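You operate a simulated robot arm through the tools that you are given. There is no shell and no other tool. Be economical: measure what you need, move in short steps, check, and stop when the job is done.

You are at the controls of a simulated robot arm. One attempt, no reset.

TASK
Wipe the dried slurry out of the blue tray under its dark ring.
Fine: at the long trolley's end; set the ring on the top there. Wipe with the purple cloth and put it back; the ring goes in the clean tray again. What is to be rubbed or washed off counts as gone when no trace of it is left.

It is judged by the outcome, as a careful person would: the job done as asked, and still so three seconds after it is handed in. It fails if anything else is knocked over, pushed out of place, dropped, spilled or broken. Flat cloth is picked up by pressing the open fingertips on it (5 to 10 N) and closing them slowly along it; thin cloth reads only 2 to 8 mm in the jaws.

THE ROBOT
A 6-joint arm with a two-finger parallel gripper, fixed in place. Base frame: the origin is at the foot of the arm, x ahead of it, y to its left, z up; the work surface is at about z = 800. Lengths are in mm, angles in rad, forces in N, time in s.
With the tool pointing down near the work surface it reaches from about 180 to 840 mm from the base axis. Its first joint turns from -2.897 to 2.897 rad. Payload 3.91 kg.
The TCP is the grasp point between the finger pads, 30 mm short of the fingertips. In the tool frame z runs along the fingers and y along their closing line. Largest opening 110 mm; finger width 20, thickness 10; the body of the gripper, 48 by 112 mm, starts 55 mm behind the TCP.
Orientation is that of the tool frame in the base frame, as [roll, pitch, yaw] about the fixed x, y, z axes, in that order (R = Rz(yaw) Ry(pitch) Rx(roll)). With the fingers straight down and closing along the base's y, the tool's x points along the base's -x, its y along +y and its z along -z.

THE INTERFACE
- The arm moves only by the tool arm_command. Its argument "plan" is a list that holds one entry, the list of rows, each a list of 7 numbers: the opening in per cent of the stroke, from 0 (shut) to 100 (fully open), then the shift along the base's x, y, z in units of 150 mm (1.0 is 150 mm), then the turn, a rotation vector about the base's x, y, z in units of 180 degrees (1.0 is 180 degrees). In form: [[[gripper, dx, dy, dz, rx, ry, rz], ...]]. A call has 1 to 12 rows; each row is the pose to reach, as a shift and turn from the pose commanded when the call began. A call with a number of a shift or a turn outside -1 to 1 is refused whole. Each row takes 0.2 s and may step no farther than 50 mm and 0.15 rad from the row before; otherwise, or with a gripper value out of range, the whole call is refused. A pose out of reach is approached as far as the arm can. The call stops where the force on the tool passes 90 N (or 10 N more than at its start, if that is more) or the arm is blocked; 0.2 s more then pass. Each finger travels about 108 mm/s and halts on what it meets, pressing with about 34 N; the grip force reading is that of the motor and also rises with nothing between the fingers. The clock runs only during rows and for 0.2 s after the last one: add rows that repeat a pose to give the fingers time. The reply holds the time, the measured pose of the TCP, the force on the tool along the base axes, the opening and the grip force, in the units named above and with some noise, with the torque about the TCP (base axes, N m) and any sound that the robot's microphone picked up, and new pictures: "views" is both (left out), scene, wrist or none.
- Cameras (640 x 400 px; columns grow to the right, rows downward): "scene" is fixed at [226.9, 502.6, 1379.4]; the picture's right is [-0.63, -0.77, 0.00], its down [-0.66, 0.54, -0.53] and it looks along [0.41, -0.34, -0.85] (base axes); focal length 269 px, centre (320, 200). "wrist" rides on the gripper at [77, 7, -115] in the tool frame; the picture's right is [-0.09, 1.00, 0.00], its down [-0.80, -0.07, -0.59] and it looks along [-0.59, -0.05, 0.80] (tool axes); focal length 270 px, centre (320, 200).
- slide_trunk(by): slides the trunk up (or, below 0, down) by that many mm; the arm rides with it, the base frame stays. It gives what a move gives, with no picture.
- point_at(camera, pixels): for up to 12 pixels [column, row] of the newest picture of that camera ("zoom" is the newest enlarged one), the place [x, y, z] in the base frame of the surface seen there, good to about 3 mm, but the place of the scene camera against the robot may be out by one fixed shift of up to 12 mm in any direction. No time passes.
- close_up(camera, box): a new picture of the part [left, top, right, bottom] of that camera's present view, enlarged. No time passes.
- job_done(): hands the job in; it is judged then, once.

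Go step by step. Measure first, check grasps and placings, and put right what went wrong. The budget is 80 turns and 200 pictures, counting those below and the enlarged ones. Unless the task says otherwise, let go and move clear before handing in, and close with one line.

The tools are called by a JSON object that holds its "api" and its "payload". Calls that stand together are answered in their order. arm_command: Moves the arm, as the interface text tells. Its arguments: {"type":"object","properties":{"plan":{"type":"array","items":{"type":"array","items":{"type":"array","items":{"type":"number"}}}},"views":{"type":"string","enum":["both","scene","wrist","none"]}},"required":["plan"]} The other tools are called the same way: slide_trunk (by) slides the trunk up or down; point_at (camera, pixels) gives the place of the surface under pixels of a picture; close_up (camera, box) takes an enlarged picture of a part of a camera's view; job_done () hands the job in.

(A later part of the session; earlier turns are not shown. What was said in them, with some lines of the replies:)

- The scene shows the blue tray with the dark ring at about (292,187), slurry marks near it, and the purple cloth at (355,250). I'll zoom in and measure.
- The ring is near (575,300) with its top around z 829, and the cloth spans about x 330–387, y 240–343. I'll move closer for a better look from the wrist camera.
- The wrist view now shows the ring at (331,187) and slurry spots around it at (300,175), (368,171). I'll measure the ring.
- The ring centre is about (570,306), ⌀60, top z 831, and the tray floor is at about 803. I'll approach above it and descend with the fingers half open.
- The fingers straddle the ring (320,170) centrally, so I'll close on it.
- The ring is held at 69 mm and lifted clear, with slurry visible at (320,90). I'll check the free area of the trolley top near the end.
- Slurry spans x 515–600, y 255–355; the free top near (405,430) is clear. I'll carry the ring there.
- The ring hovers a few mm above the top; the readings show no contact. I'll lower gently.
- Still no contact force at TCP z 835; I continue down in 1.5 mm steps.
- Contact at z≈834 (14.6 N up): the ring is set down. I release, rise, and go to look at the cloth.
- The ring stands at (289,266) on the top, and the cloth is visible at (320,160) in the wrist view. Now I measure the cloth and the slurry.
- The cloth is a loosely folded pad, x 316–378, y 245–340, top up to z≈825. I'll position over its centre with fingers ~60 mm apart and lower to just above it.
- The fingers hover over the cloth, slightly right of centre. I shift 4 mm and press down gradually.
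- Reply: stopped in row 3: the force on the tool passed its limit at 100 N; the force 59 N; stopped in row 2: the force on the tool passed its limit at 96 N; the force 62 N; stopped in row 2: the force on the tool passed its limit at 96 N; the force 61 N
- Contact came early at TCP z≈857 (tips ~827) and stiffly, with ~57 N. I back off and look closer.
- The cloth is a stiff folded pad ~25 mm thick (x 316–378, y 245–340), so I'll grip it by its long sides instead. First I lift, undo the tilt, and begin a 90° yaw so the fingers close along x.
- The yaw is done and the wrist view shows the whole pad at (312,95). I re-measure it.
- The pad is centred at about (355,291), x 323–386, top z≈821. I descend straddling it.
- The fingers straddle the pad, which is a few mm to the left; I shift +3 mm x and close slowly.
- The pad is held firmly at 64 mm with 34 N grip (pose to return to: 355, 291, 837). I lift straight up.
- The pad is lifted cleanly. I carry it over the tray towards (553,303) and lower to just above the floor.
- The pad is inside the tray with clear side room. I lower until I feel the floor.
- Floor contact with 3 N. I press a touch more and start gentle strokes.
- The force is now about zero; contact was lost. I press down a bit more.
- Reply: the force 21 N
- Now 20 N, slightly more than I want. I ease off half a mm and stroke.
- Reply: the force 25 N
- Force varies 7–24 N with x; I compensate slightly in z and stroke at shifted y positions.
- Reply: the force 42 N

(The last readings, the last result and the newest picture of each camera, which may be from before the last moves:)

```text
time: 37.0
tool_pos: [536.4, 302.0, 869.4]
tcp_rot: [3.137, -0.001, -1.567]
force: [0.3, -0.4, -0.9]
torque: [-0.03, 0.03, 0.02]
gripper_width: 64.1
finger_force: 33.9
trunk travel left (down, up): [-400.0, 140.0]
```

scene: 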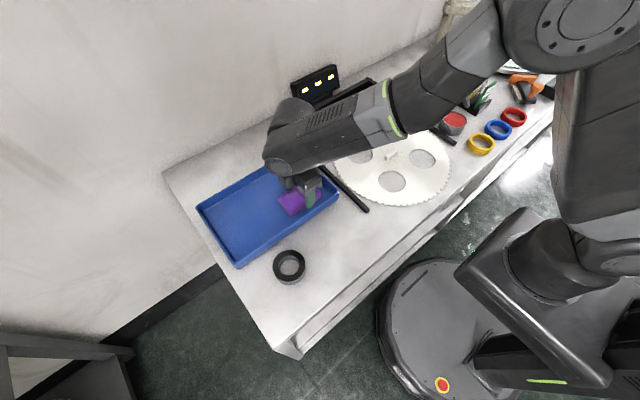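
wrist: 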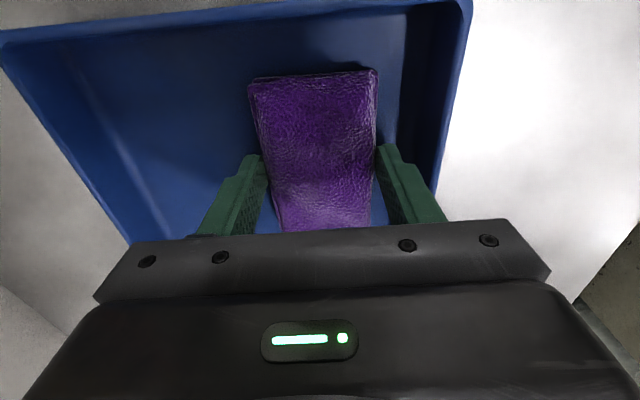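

I lifted; force had grown to 38 N, so I should check the tray's place and cleanliness. I retreat upward and clear the view.

{"api": "arm_command", "payload": {"plan": [[[45, 0, 0, 0.3, 0, 0, 0], [45, -0.2, 0, 0.45, 0, 0, 0], [45, -0.5, 0, 0.45, 0, 0, 0], [45, -0.8, 0, 0.45, 0, 0, 0], [45, -1.0, 0, 0.45, 0, 0, 0], [45, -1.0, 0, 0.45, 0, 0, 0]]]}}

{"api": "close_up", "payload": {"camera": "scene", "box": [180, 140, 350, 275]}}

{"api": "close_up", "payload": {"camera": "scene", "box": [250, 160, 345, 220]}}

{"api": "point_at", "payload": {"camera": "scene", "pixels": [[197, 205], [238, 266], [339, 192], [293, 151]]}}

```text
time: 38.4
tool_pos: [385.4, 304.1, 940.4]
tcp_rot: [-3.141, 0.0, -1.566]
force: [0.2, 0.6, -0.6]
torque: [0.01, 0.03, -0.03]
gripper_width: 63.9
finger_force: 34.2
trunk travel left (down, up): [-400.0, 140.0]
```

scene: 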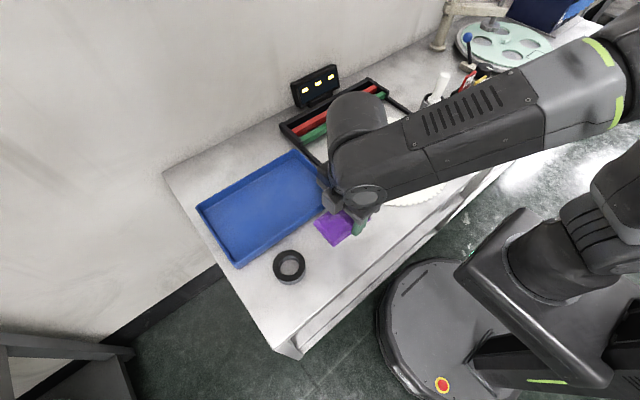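
wrist: 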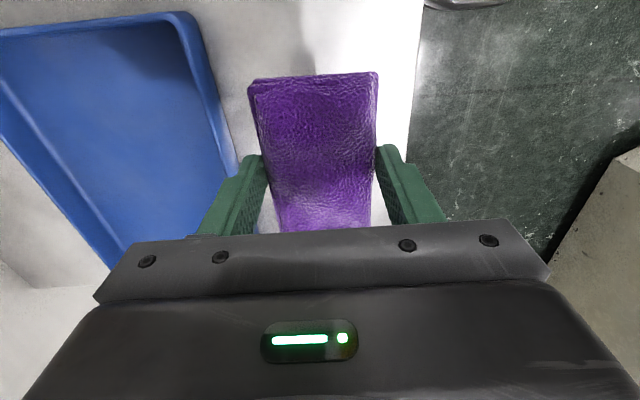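

```text
2.96 times, centred on (265, 208) of scene
```

zoom: 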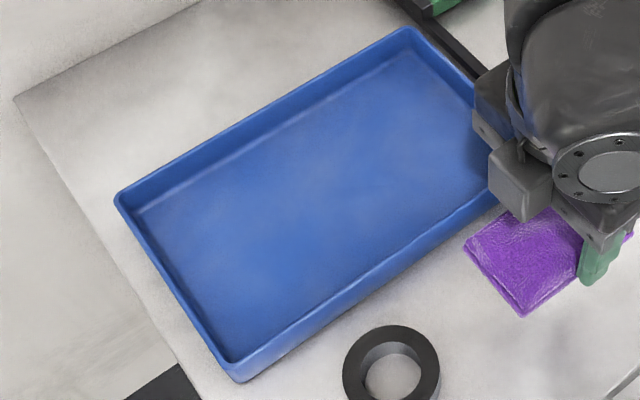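

```text
6.67 times, centred on (298, 190) of scene
```

zoom: 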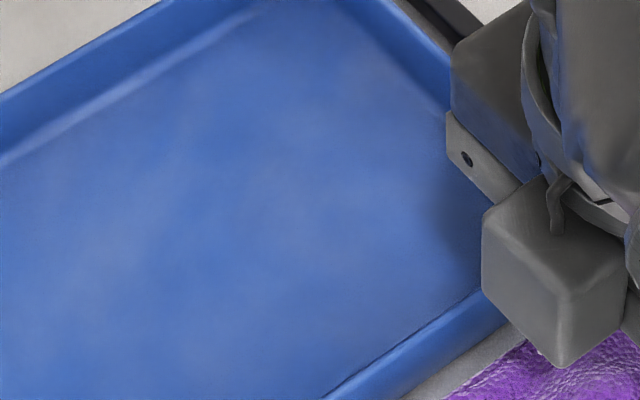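

```text
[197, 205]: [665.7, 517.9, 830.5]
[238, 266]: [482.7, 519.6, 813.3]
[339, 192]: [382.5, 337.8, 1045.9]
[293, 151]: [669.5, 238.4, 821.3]
```

The tray is in place and looks spotless from here; the near corner is hidden by the arm. I check via the wrist view.

{"api": "close_up", "payload": {"camera": "wrist", "box": [0, 10, 250, 260]}}

```text
1.60 times, centred on (125, 135) of wrist
```

zoom: 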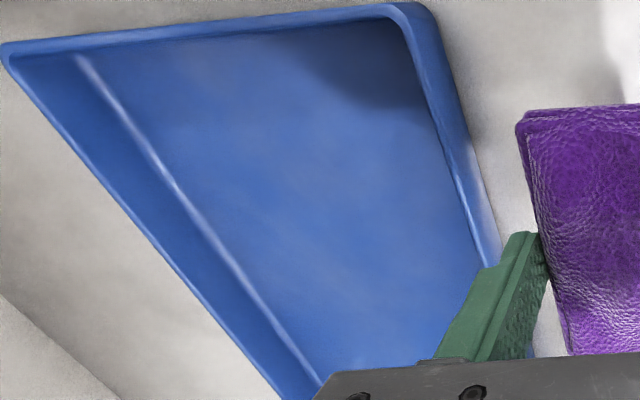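

The tray is entirely clean. I return the cloth above its original place (355,291) and descend.

{"api": "arm_command", "payload": {"plan": [[[45, -0.2, -0.08, 0, 0, 0, 0], [45, -0.2, -0.08, -0.2, 0, 0, 0], [45, -0.2, -0.08, -0.4, 0, 0, 0], [45, -0.2, -0.08, -0.55, 0, 0, 0], [45, -0.2, -0.08, -0.63, 0, 0, 0], [45, -0.2, -0.08, -0.63, 0, 0, 0]]], "views": "wrist"}}

{"api": "arm_command", "payload": {"plan": [[[45, 0, 0, -0.015, 0, 0, 0]]], "views": "none"}}

{"api": "arm_command", "payload": {"plan": [[[45, 0, 0, -0.008, 0, 0, 0]]], "views": "none"}}

```text
time: 39.8
tool_pos: [358.5, 289.3, 843.9]
tcp_rot: [-3.141, -0.002, -1.565]
force: [-0.1, -0.1, -1.6]
torque: [0.01, -0.01, 0.0]
gripper_width: 63.9
finger_force: 33.7
trunk travel left (down, up): [-400.0, 140.0]
```

wrist: 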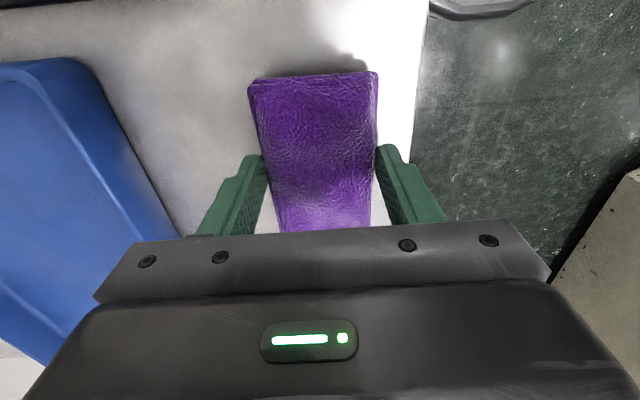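

```text
time: 40.2
tool_pos: [359.1, 290.2, 841.7]
tcp_rot: [-3.141, -0.003, -1.566]
force: [-0.5, -1.5, -1.3]
torque: [0.0, 0.04, 0.0]
gripper_width: 64.0
finger_force: 33.9
trunk travel left (down, up): [-400.0, 140.0]
```

```text
time: 40.6
tool_pos: [358.2, 289.3, 839.8]
tcp_rot: [-3.14, 0.0, -1.566]
force: [-0.1, -0.4, -0.7]
torque: [0.01, -0.01, -0.01]
gripper_width: 63.8
finger_force: 34.0
trunk travel left (down, up): [-400.0, 140.0]
```

No contact yet; I continue in small steps, correcting x by −2 mm and y by +1.

{"api": "arm_command", "payload": {"plan": [[[45, -0.015, 0.01, -0.008, 0, 0, 0]]], "views": "none"}}

{"api": "arm_command", "payload": {"plan": [[[45, 0, 0, -0.008, 0, 0, 0]]], "views": "none"}}

{"api": "arm_command", "payload": {"plan": [[[45, 0, 0, -0.007, 0, 0, 0]]], "views": "none"}}

```text
time: 41.0
tool_pos: [355.2, 290.6, 839.5]
tcp_rot: [3.14, -0.002, -1.565]
force: [-0.4, -0.4, -0.8]
torque: [-0.01, 0.01, -0.03]
gripper_width: 63.8
finger_force: 34.3
trunk travel left (down, up): [-400.0, 140.0]
```

```text
time: 41.4
tool_pos: [354.2, 291.4, 838.5]
tcp_rot: [3.141, -0.002, -1.565]
force: [-0.1, -0.7, -0.6]
torque: [-0.02, 0.01, 0.01]
gripper_width: 63.8
finger_force: 33.5
trunk travel left (down, up): [-400.0, 140.0]
```

```text
time: 41.8
tool_pos: [354.9, 291.7, 837.3]
tcp_rot: [-3.14, -0.002, -1.567]
force: [0.6, -0.6, -0.5]
torque: [0.02, 0.02, 0.0]
gripper_width: 64.0
finger_force: 34.2
trunk travel left (down, up): [-400.0, 140.0]
```

{"api": "arm_command", "payload": {"plan": [[[45, 0, 0, -0.007, 0, 0, 0]]], "views": "none"}}

{"api": "arm_command", "payload": {"plan": [[[45, 0, 0, -0.005, 0, 0, 0]]], "views": "none"}}

```text
time: 42.2
tool_pos: [355.8, 291.9, 834.8]
tcp_rot: [3.141, -0.003, -1.567]
force: [0.1, -1.0, 1.1]
torque: [0.04, 0.03, 0.04]
gripper_width: 63.7
finger_force: 33.9
trunk travel left (down, up): [-400.0, 140.0]
```

```text
time: 42.6
tool_pos: [354.7, 292.0, 835.3]
tcp_rot: [-3.14, 0.001, -1.566]
force: [-3.1, -1.4, 19.7]
torque: [-0.27, 0.29, -0.02]
gripper_width: 64.0
finger_force: 34.3
trunk travel left (down, up): [-400.0, 140.0]
```

Contact (19.7 N): the cloth rests on the top at its spot. I ease off, open, and rise.

{"api": "arm_command", "payload": {"plan": [[[45, 0, 0, 0.004, 0, 0, 0], [62, 0, 0, 0.004, 0, 0, 0], [75, 0, 0, 0.004, 0, 0, 0], [82, 0, 0, 0.004, 0, 0, 0], [82, 0, 0, 0.15, 0, 0, 0], [82, 0, 0, 0.4, 0, 0, 0], [82, 0, 0, 0.67, 0, 0, 0], [82, 0, 0, 0.67, 0, 0, 0]]]}}

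```text
time: 44.4
tool_pos: [351.8, 292.8, 936.1]
tcp_rot: [3.141, -0.002, -1.566]
force: [-0.9, -0.5, 0.5]
torque: [0.0, 0.03, 0.03]
gripper_width: 90.1
finger_force: 0.0
trunk travel left (down, up): [-400.0, 140.0]
```

scene: 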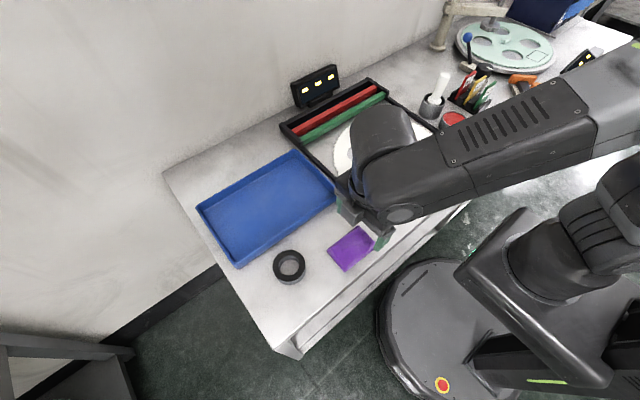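
wrist: 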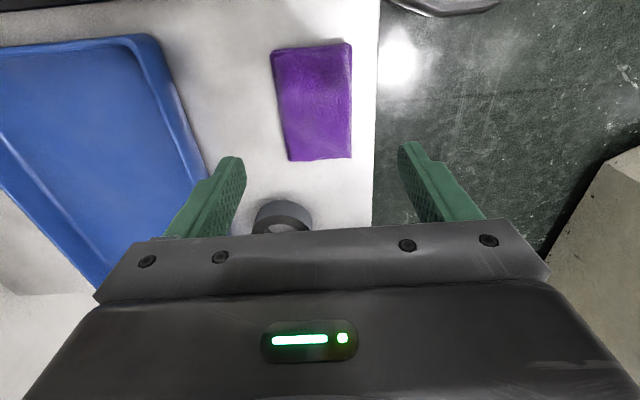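

The cloth is back in place (350,248). Next the ring at about (406,432): I move above it, keeping the fingers closing along x.

{"api": "arm_command", "payload": {"plan": [[[82, 0.09, 0.24, 0, 0, 0, 0], [82, 0.18, 0.48, 0, 0, 0, 0], [82, 0.27, 0.72, 0, 0, 0, 0], [82, 0.353, 0.93, 0, 0, 0, 0], [82, 0.353, 0.93, -0.25, 0, 0, 0], [82, 0.353, 0.93, -0.25, 0, 0, 0]]]}}

```text
time: 45.8
tool_pos: [407.8, 431.3, 898.4]
tcp_rot: [3.141, -0.002, -1.565]
force: [-0.5, 0.2, -0.4]
torque: [-0.01, -0.02, 0.0]
gripper_width: 89.9
finger_force: 0.1
trunk travel left (down, up): [-400.0, 140.0]
```

scene: 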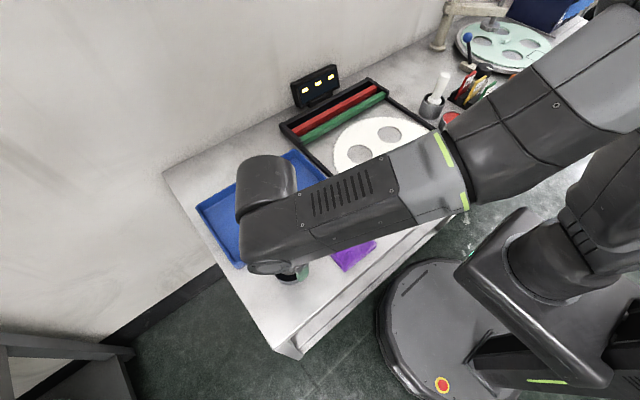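
wrist: 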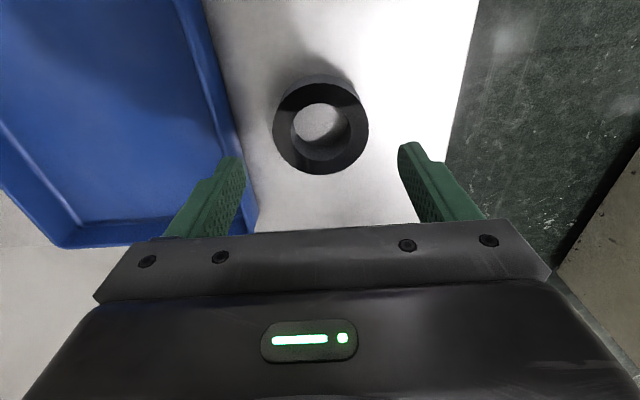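

The ring is at (321,125), well centred between the fingers. I check its centre to be sure.

{"api": "point_at", "payload": {"camera": "wrist", "pixels": [[278, 130], [364, 128], [321, 168], [322, 92], [230, 190], [245, 205]]}}

```text
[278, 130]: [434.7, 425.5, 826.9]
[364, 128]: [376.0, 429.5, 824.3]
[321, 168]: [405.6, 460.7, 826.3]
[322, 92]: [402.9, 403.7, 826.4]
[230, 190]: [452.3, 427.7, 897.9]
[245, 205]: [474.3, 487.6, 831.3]
```

The ring centre is (405,432), as expected. I descend and grip.

{"api": "arm_command", "payload": {"plan": [[[82, -0.01, 0, -0.2, 0, 0, 0], [82, -0.01, 0, -0.36, 0, 0, 0], [82, -0.01, 0, -0.41, 0, 0, 0], [75, -0.01, 0, -0.41, 0, 0, 0], [65, -0.01, 0, -0.41, 0, 0, 0], [55, -0.01, 0, -0.41, 0, 0, 0], [45, -0.01, 0, -0.41, 0, 0, 0], [45, -0.01, 0, -0.41, 0, 0, 0]]], "views": "wrist"}}

```text
time: 47.6
tool_pos: [407.0, 429.7, 836.6]
tcp_rot: [-3.141, -0.002, -1.565]
force: [0.6, -0.1, -0.1]
torque: [0.04, -0.03, -0.03]
gripper_width: 69.1
finger_force: 33.3
trunk travel left (down, up): [-400.0, 140.0]
```

wrist: 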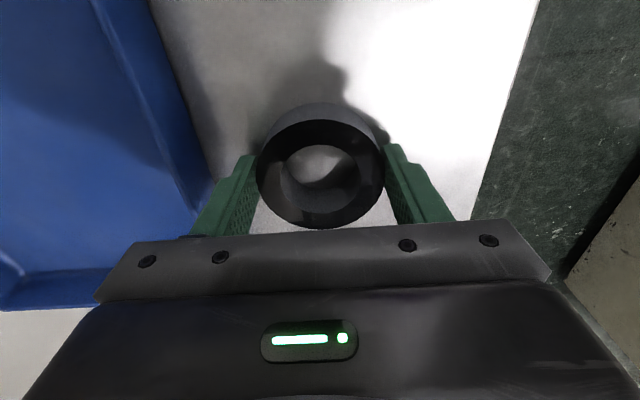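

The ring is gripped (69 mm). I lift, and look at its underside-free spot while carrying it towards the tray.

{"api": "arm_command", "payload": {"plan": [[[45, 0, 0, 0.1, 0, 0, 0], [45, 0, 0, 0.35, 0, 0, 0], [45, 0, 0, 0.65, 0, 0, 0], [45, 0.2, -0.2, 0.65, 0, 0, 0], [45, 0.4, -0.4, 0.65, 0, 0, 0], [45, 0.6, -0.6, 0.65, 0, 0, 0], [45, 0.8, -0.75, 0.65, 0, 0, 0], [45, 1.0, -0.83, 0.65, 0, 0, 0], [45, 1.0, -0.83, 0.65, 0, 0, 0]]]}}

{"api": "close_up", "payload": {"camera": "scene", "box": [180, 140, 390, 285]}}

```text
time: 49.6
tool_pos: [557.4, 310.1, 931.2]
tcp_rot: [-3.14, -0.002, -1.565]
force: [-0.5, 1.0, -1.5]
torque: [0.02, 0.01, -0.02]
gripper_width: 69.3
finger_force: 34.3
trunk travel left (down, up): [-400.0, 140.0]
```

scene: 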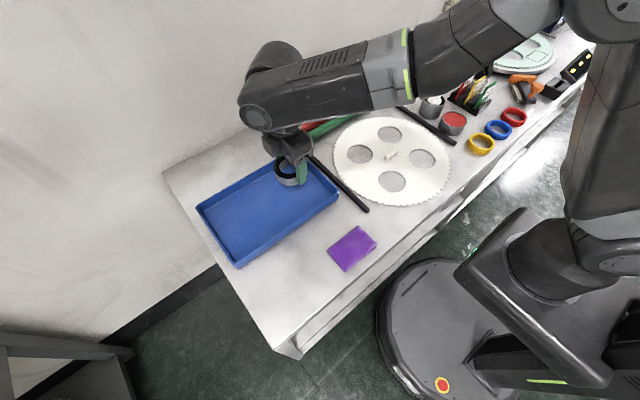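
wrist: 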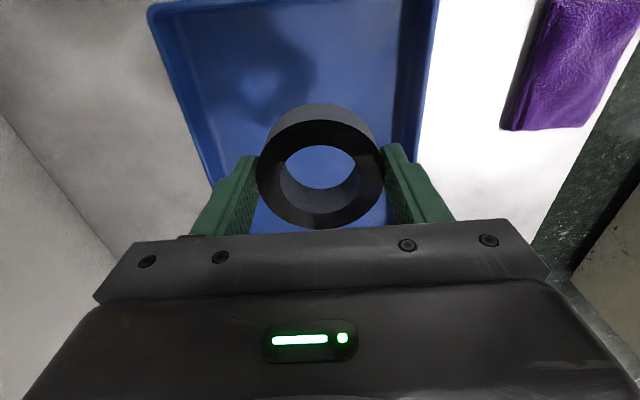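

```text
2.76 times, centred on (285, 212) of scene
```

zoom: 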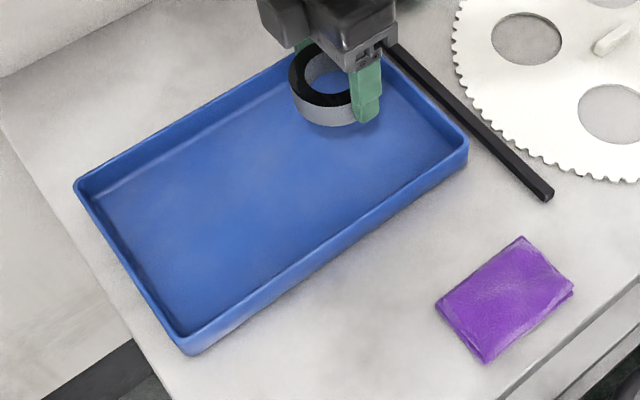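

The tray is clean in full view. I lower the ring to its original spot (570,306).

{"api": "arm_command", "payload": {"plan": [[[45, 0.08, -0.03, -0.2, 0, 0, 0], [45, 0.08, -0.03, -0.4, 0, 0, 0], [45, 0.08, -0.03, -0.55, 0, 0, 0], [45, 0.08, -0.03, -0.58, 0, 0, 0], [45, 0.08, -0.03, -0.58, 0, 0, 0]]], "views": "wrist"}}

{"api": "arm_command", "payload": {"plan": [[[45, 0, 0, -0.01, 0, 0, 0]]], "views": "none"}}

{"api": "arm_command", "payload": {"plan": [[[45, 0, 0, -0.008, 0, 0, 0]]], "views": "none"}}

```text
time: 50.8
tool_pos: [569.4, 303.4, 846.4]
tcp_rot: [3.141, -0.001, -1.566]
force: [-0.2, -0.1, -1.7]
torque: [-0.02, -0.02, 0.02]
gripper_width: 69.5
finger_force: 34.3
trunk travel left (down, up): [-400.0, 140.0]
```

wrist: 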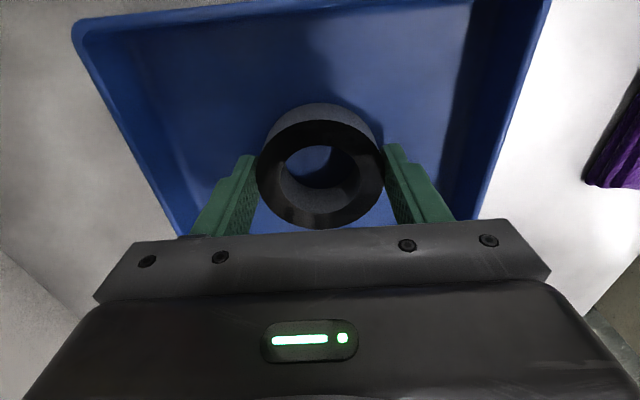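

```text
time: 51.2
tool_pos: [569.7, 304.1, 843.6]
tcp_rot: [-3.141, -0.002, -1.565]
force: [0.1, -0.3, -1.7]
torque: [0.01, -0.04, -0.01]
gripper_width: 69.5
finger_force: 34.1
trunk travel left (down, up): [-400.0, 140.0]
```

```text
time: 51.6
tool_pos: [568.9, 303.7, 843.3]
tcp_rot: [3.141, -0.003, -1.566]
force: [-0.7, 0.3, -1.8]
torque: [-0.02, 0.02, 0.01]
gripper_width: 69.5
finger_force: 34.9
trunk travel left (down, up): [-400.0, 140.0]
```

No contact yet; I continue down in small steps.

{"api": "arm_command", "payload": {"plan": [[[45, 0, 0, -0.01, 0, 0, 0]]], "views": "none"}}

{"api": "arm_command", "payload": {"plan": [[[45, 0, 0, -0.007, 0, 0, 0]]], "views": "none"}}

{"api": "arm_command", "payload": {"plan": [[[45, 0, 0, -0.006, 0, 0, 0]]], "views": "none"}}

```text
time: 52.0
tool_pos: [567.8, 303.3, 841.7]
tcp_rot: [3.141, -0.002, -1.565]
force: [-0.7, -0.7, -1.3]
torque: [-0.03, -0.05, -0.01]
gripper_width: 69.3
finger_force: 34.1
trunk travel left (down, up): [-400.0, 140.0]
```

```text
time: 52.4
tool_pos: [569.7, 304.4, 841.8]
tcp_rot: [3.141, -0.001, -1.565]
force: [1.1, 0.8, -1.4]
torque: [0.03, 0.05, -0.01]
gripper_width: 69.1
finger_force: 34.5
trunk travel left (down, up): [-400.0, 140.0]
```

```text
time: 52.8
tool_pos: [569.4, 304.3, 841.2]
tcp_rot: [-3.139, 0.0, -1.566]
force: [3.2, 1.0, 9.4]
torque: [-0.08, 0.24, 0.05]
gripper_width: 69.0
finger_force: 33.8
trunk travel left (down, up): [-400.0, 140.0]
```

Contact (9.4 N): the ring is on the tray floor. I release, rise and back off.

{"api": "arm_command", "payload": {"plan": [[[45, 0, 0, 0.002, 0, 0, 0], [60, 0, 0, 0.002, 0, 0, 0], [75, 0, 0, 0.002, 0, 0, 0], [82, 0, 0, 0.002, 0, 0, 0], [82, 0, 0, 0.2, 0, 0, 0], [82, 0, 0, 0.5, 0, 0, 0], [82, 0, 0, 0.8, 0, 0, 0], [82, -0.2, -0.2, 1.0, 0, 0, 0], [82, -0.45, -0.4, 1.0, 0, 0, 0], [82, -0.7, -0.6, 1.0, 0, 0, 0], [82, -0.95, -0.8, 1.0, 0, 0, 0], [82, -0.95, -0.8, 1.0, 0, 0, 0]]]}}

{"api": "close_up", "payload": {"camera": "scene", "box": [180, 140, 390, 285]}}

{"api": "close_up", "payload": {"camera": "wrist", "box": [0, 0, 320, 240]}}

```text
refused: row 8 steps farther than a row can; nothing moved
```

```text
2.76 times, centred on (285, 212) of scene
```

zoom: 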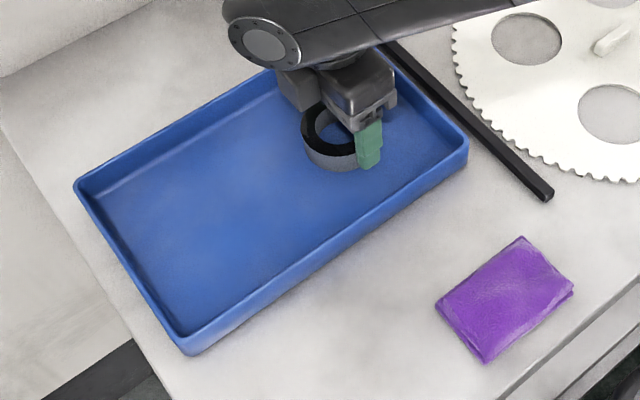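

```text
1.67 times, centred on (160, 120) of wrist
```

zoom: 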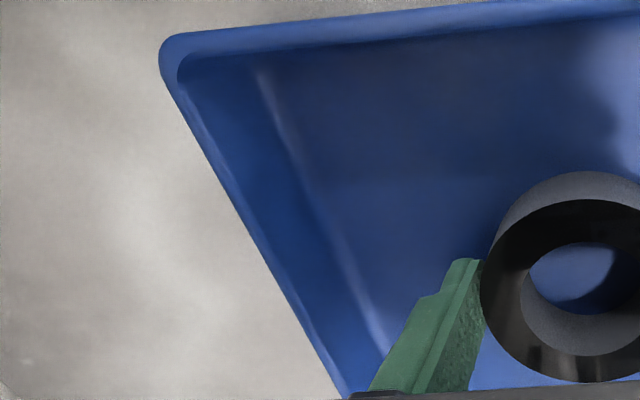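

The plan was refused because one step was too long; I resend with shorter steps.

{"api": "arm_command", "payload": {"plan": [[[45, 0, 0, 0.002, 0, 0, 0], [60, 0, 0, 0.002, 0, 0, 0], [75, 0, 0, 0.002, 0, 0, 0], [82, 0, 0, 0.002, 0, 0, 0], [82, 0, 0, 0.2, 0, 0, 0], [82, 0, 0, 0.5, 0, 0, 0], [82, 0, 0, 0.8, 0, 0, 0], [82, 0, 0, 1.0, 0, 0, 0], [82, -0.2, -0.2, 1.0, 0, 0, 0], [82, -0.4, -0.4, 1.0, 0, 0, 0], [82, -0.6, -0.6, 1.0, 0, 0, 0], [82, -0.8, -0.8, 1.0, 0, 0, 0]]]}}

{"api": "close_up", "payload": {"camera": "scene", "box": [180, 140, 390, 285]}}

{"api": "close_up", "payload": {"camera": "wrist", "box": [0, 0, 320, 240]}}

```text
time: 55.4
tool_pos: [446.4, 183.2, 990.9]
tcp_rot: [-3.14, -0.001, -1.566]
force: [0.4, 0.0, 0.8]
torque: [0.0, 0.03, -0.01]
gripper_width: 90.1
finger_force: 0.1
trunk travel left (down, up): [-400.0, 140.0]
```

scene: 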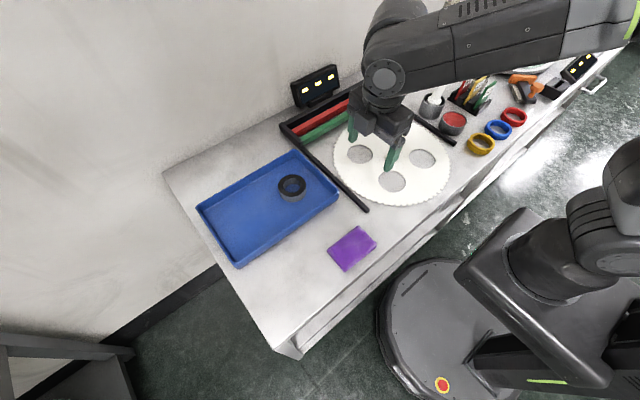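
wrist: 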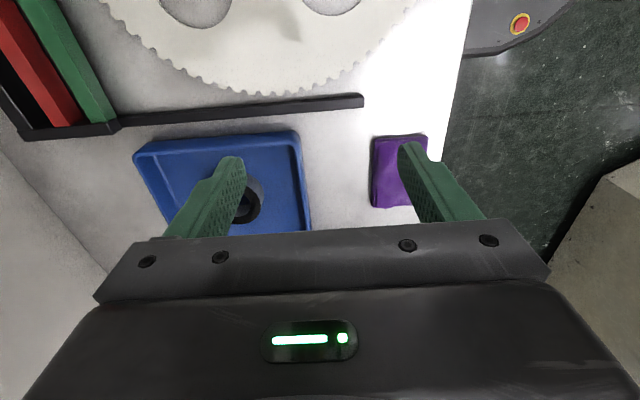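

```text
2.76 times, centred on (285, 212) of scene
```

zoom: 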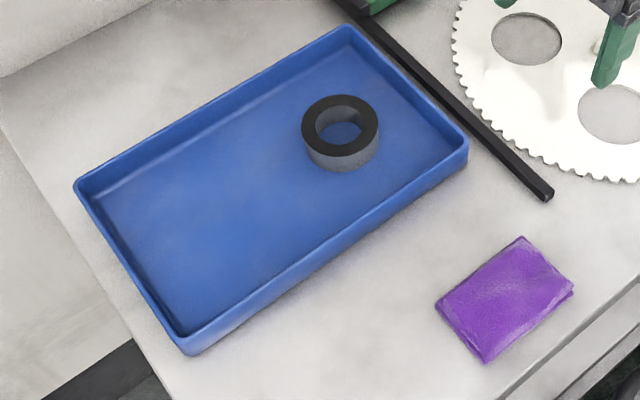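

```text
1.67 times, centred on (160, 120) of wrist
```

zoom: 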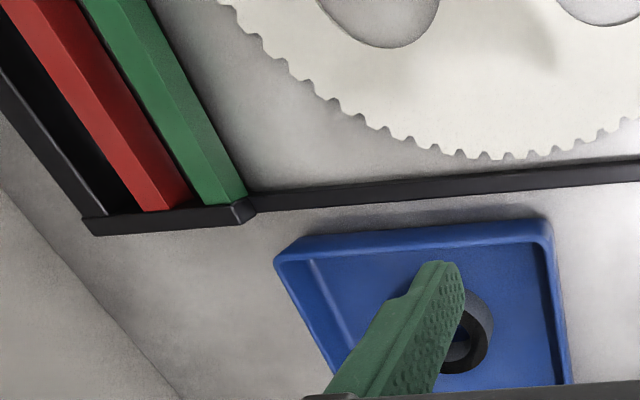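

The tray is clean with no trace visible. The ring stands in it at its old spot (292,187), the cloth lies back in place, and the arm is clear, so I hand in.

{"api": "job_done", "payload": {}}

```text
The job is handed in.
```

The blue tray has been wiped clean of slurry, the ring is back in it, the purple cloth is back where it lay to within about 5 mm, and the job is handed in.
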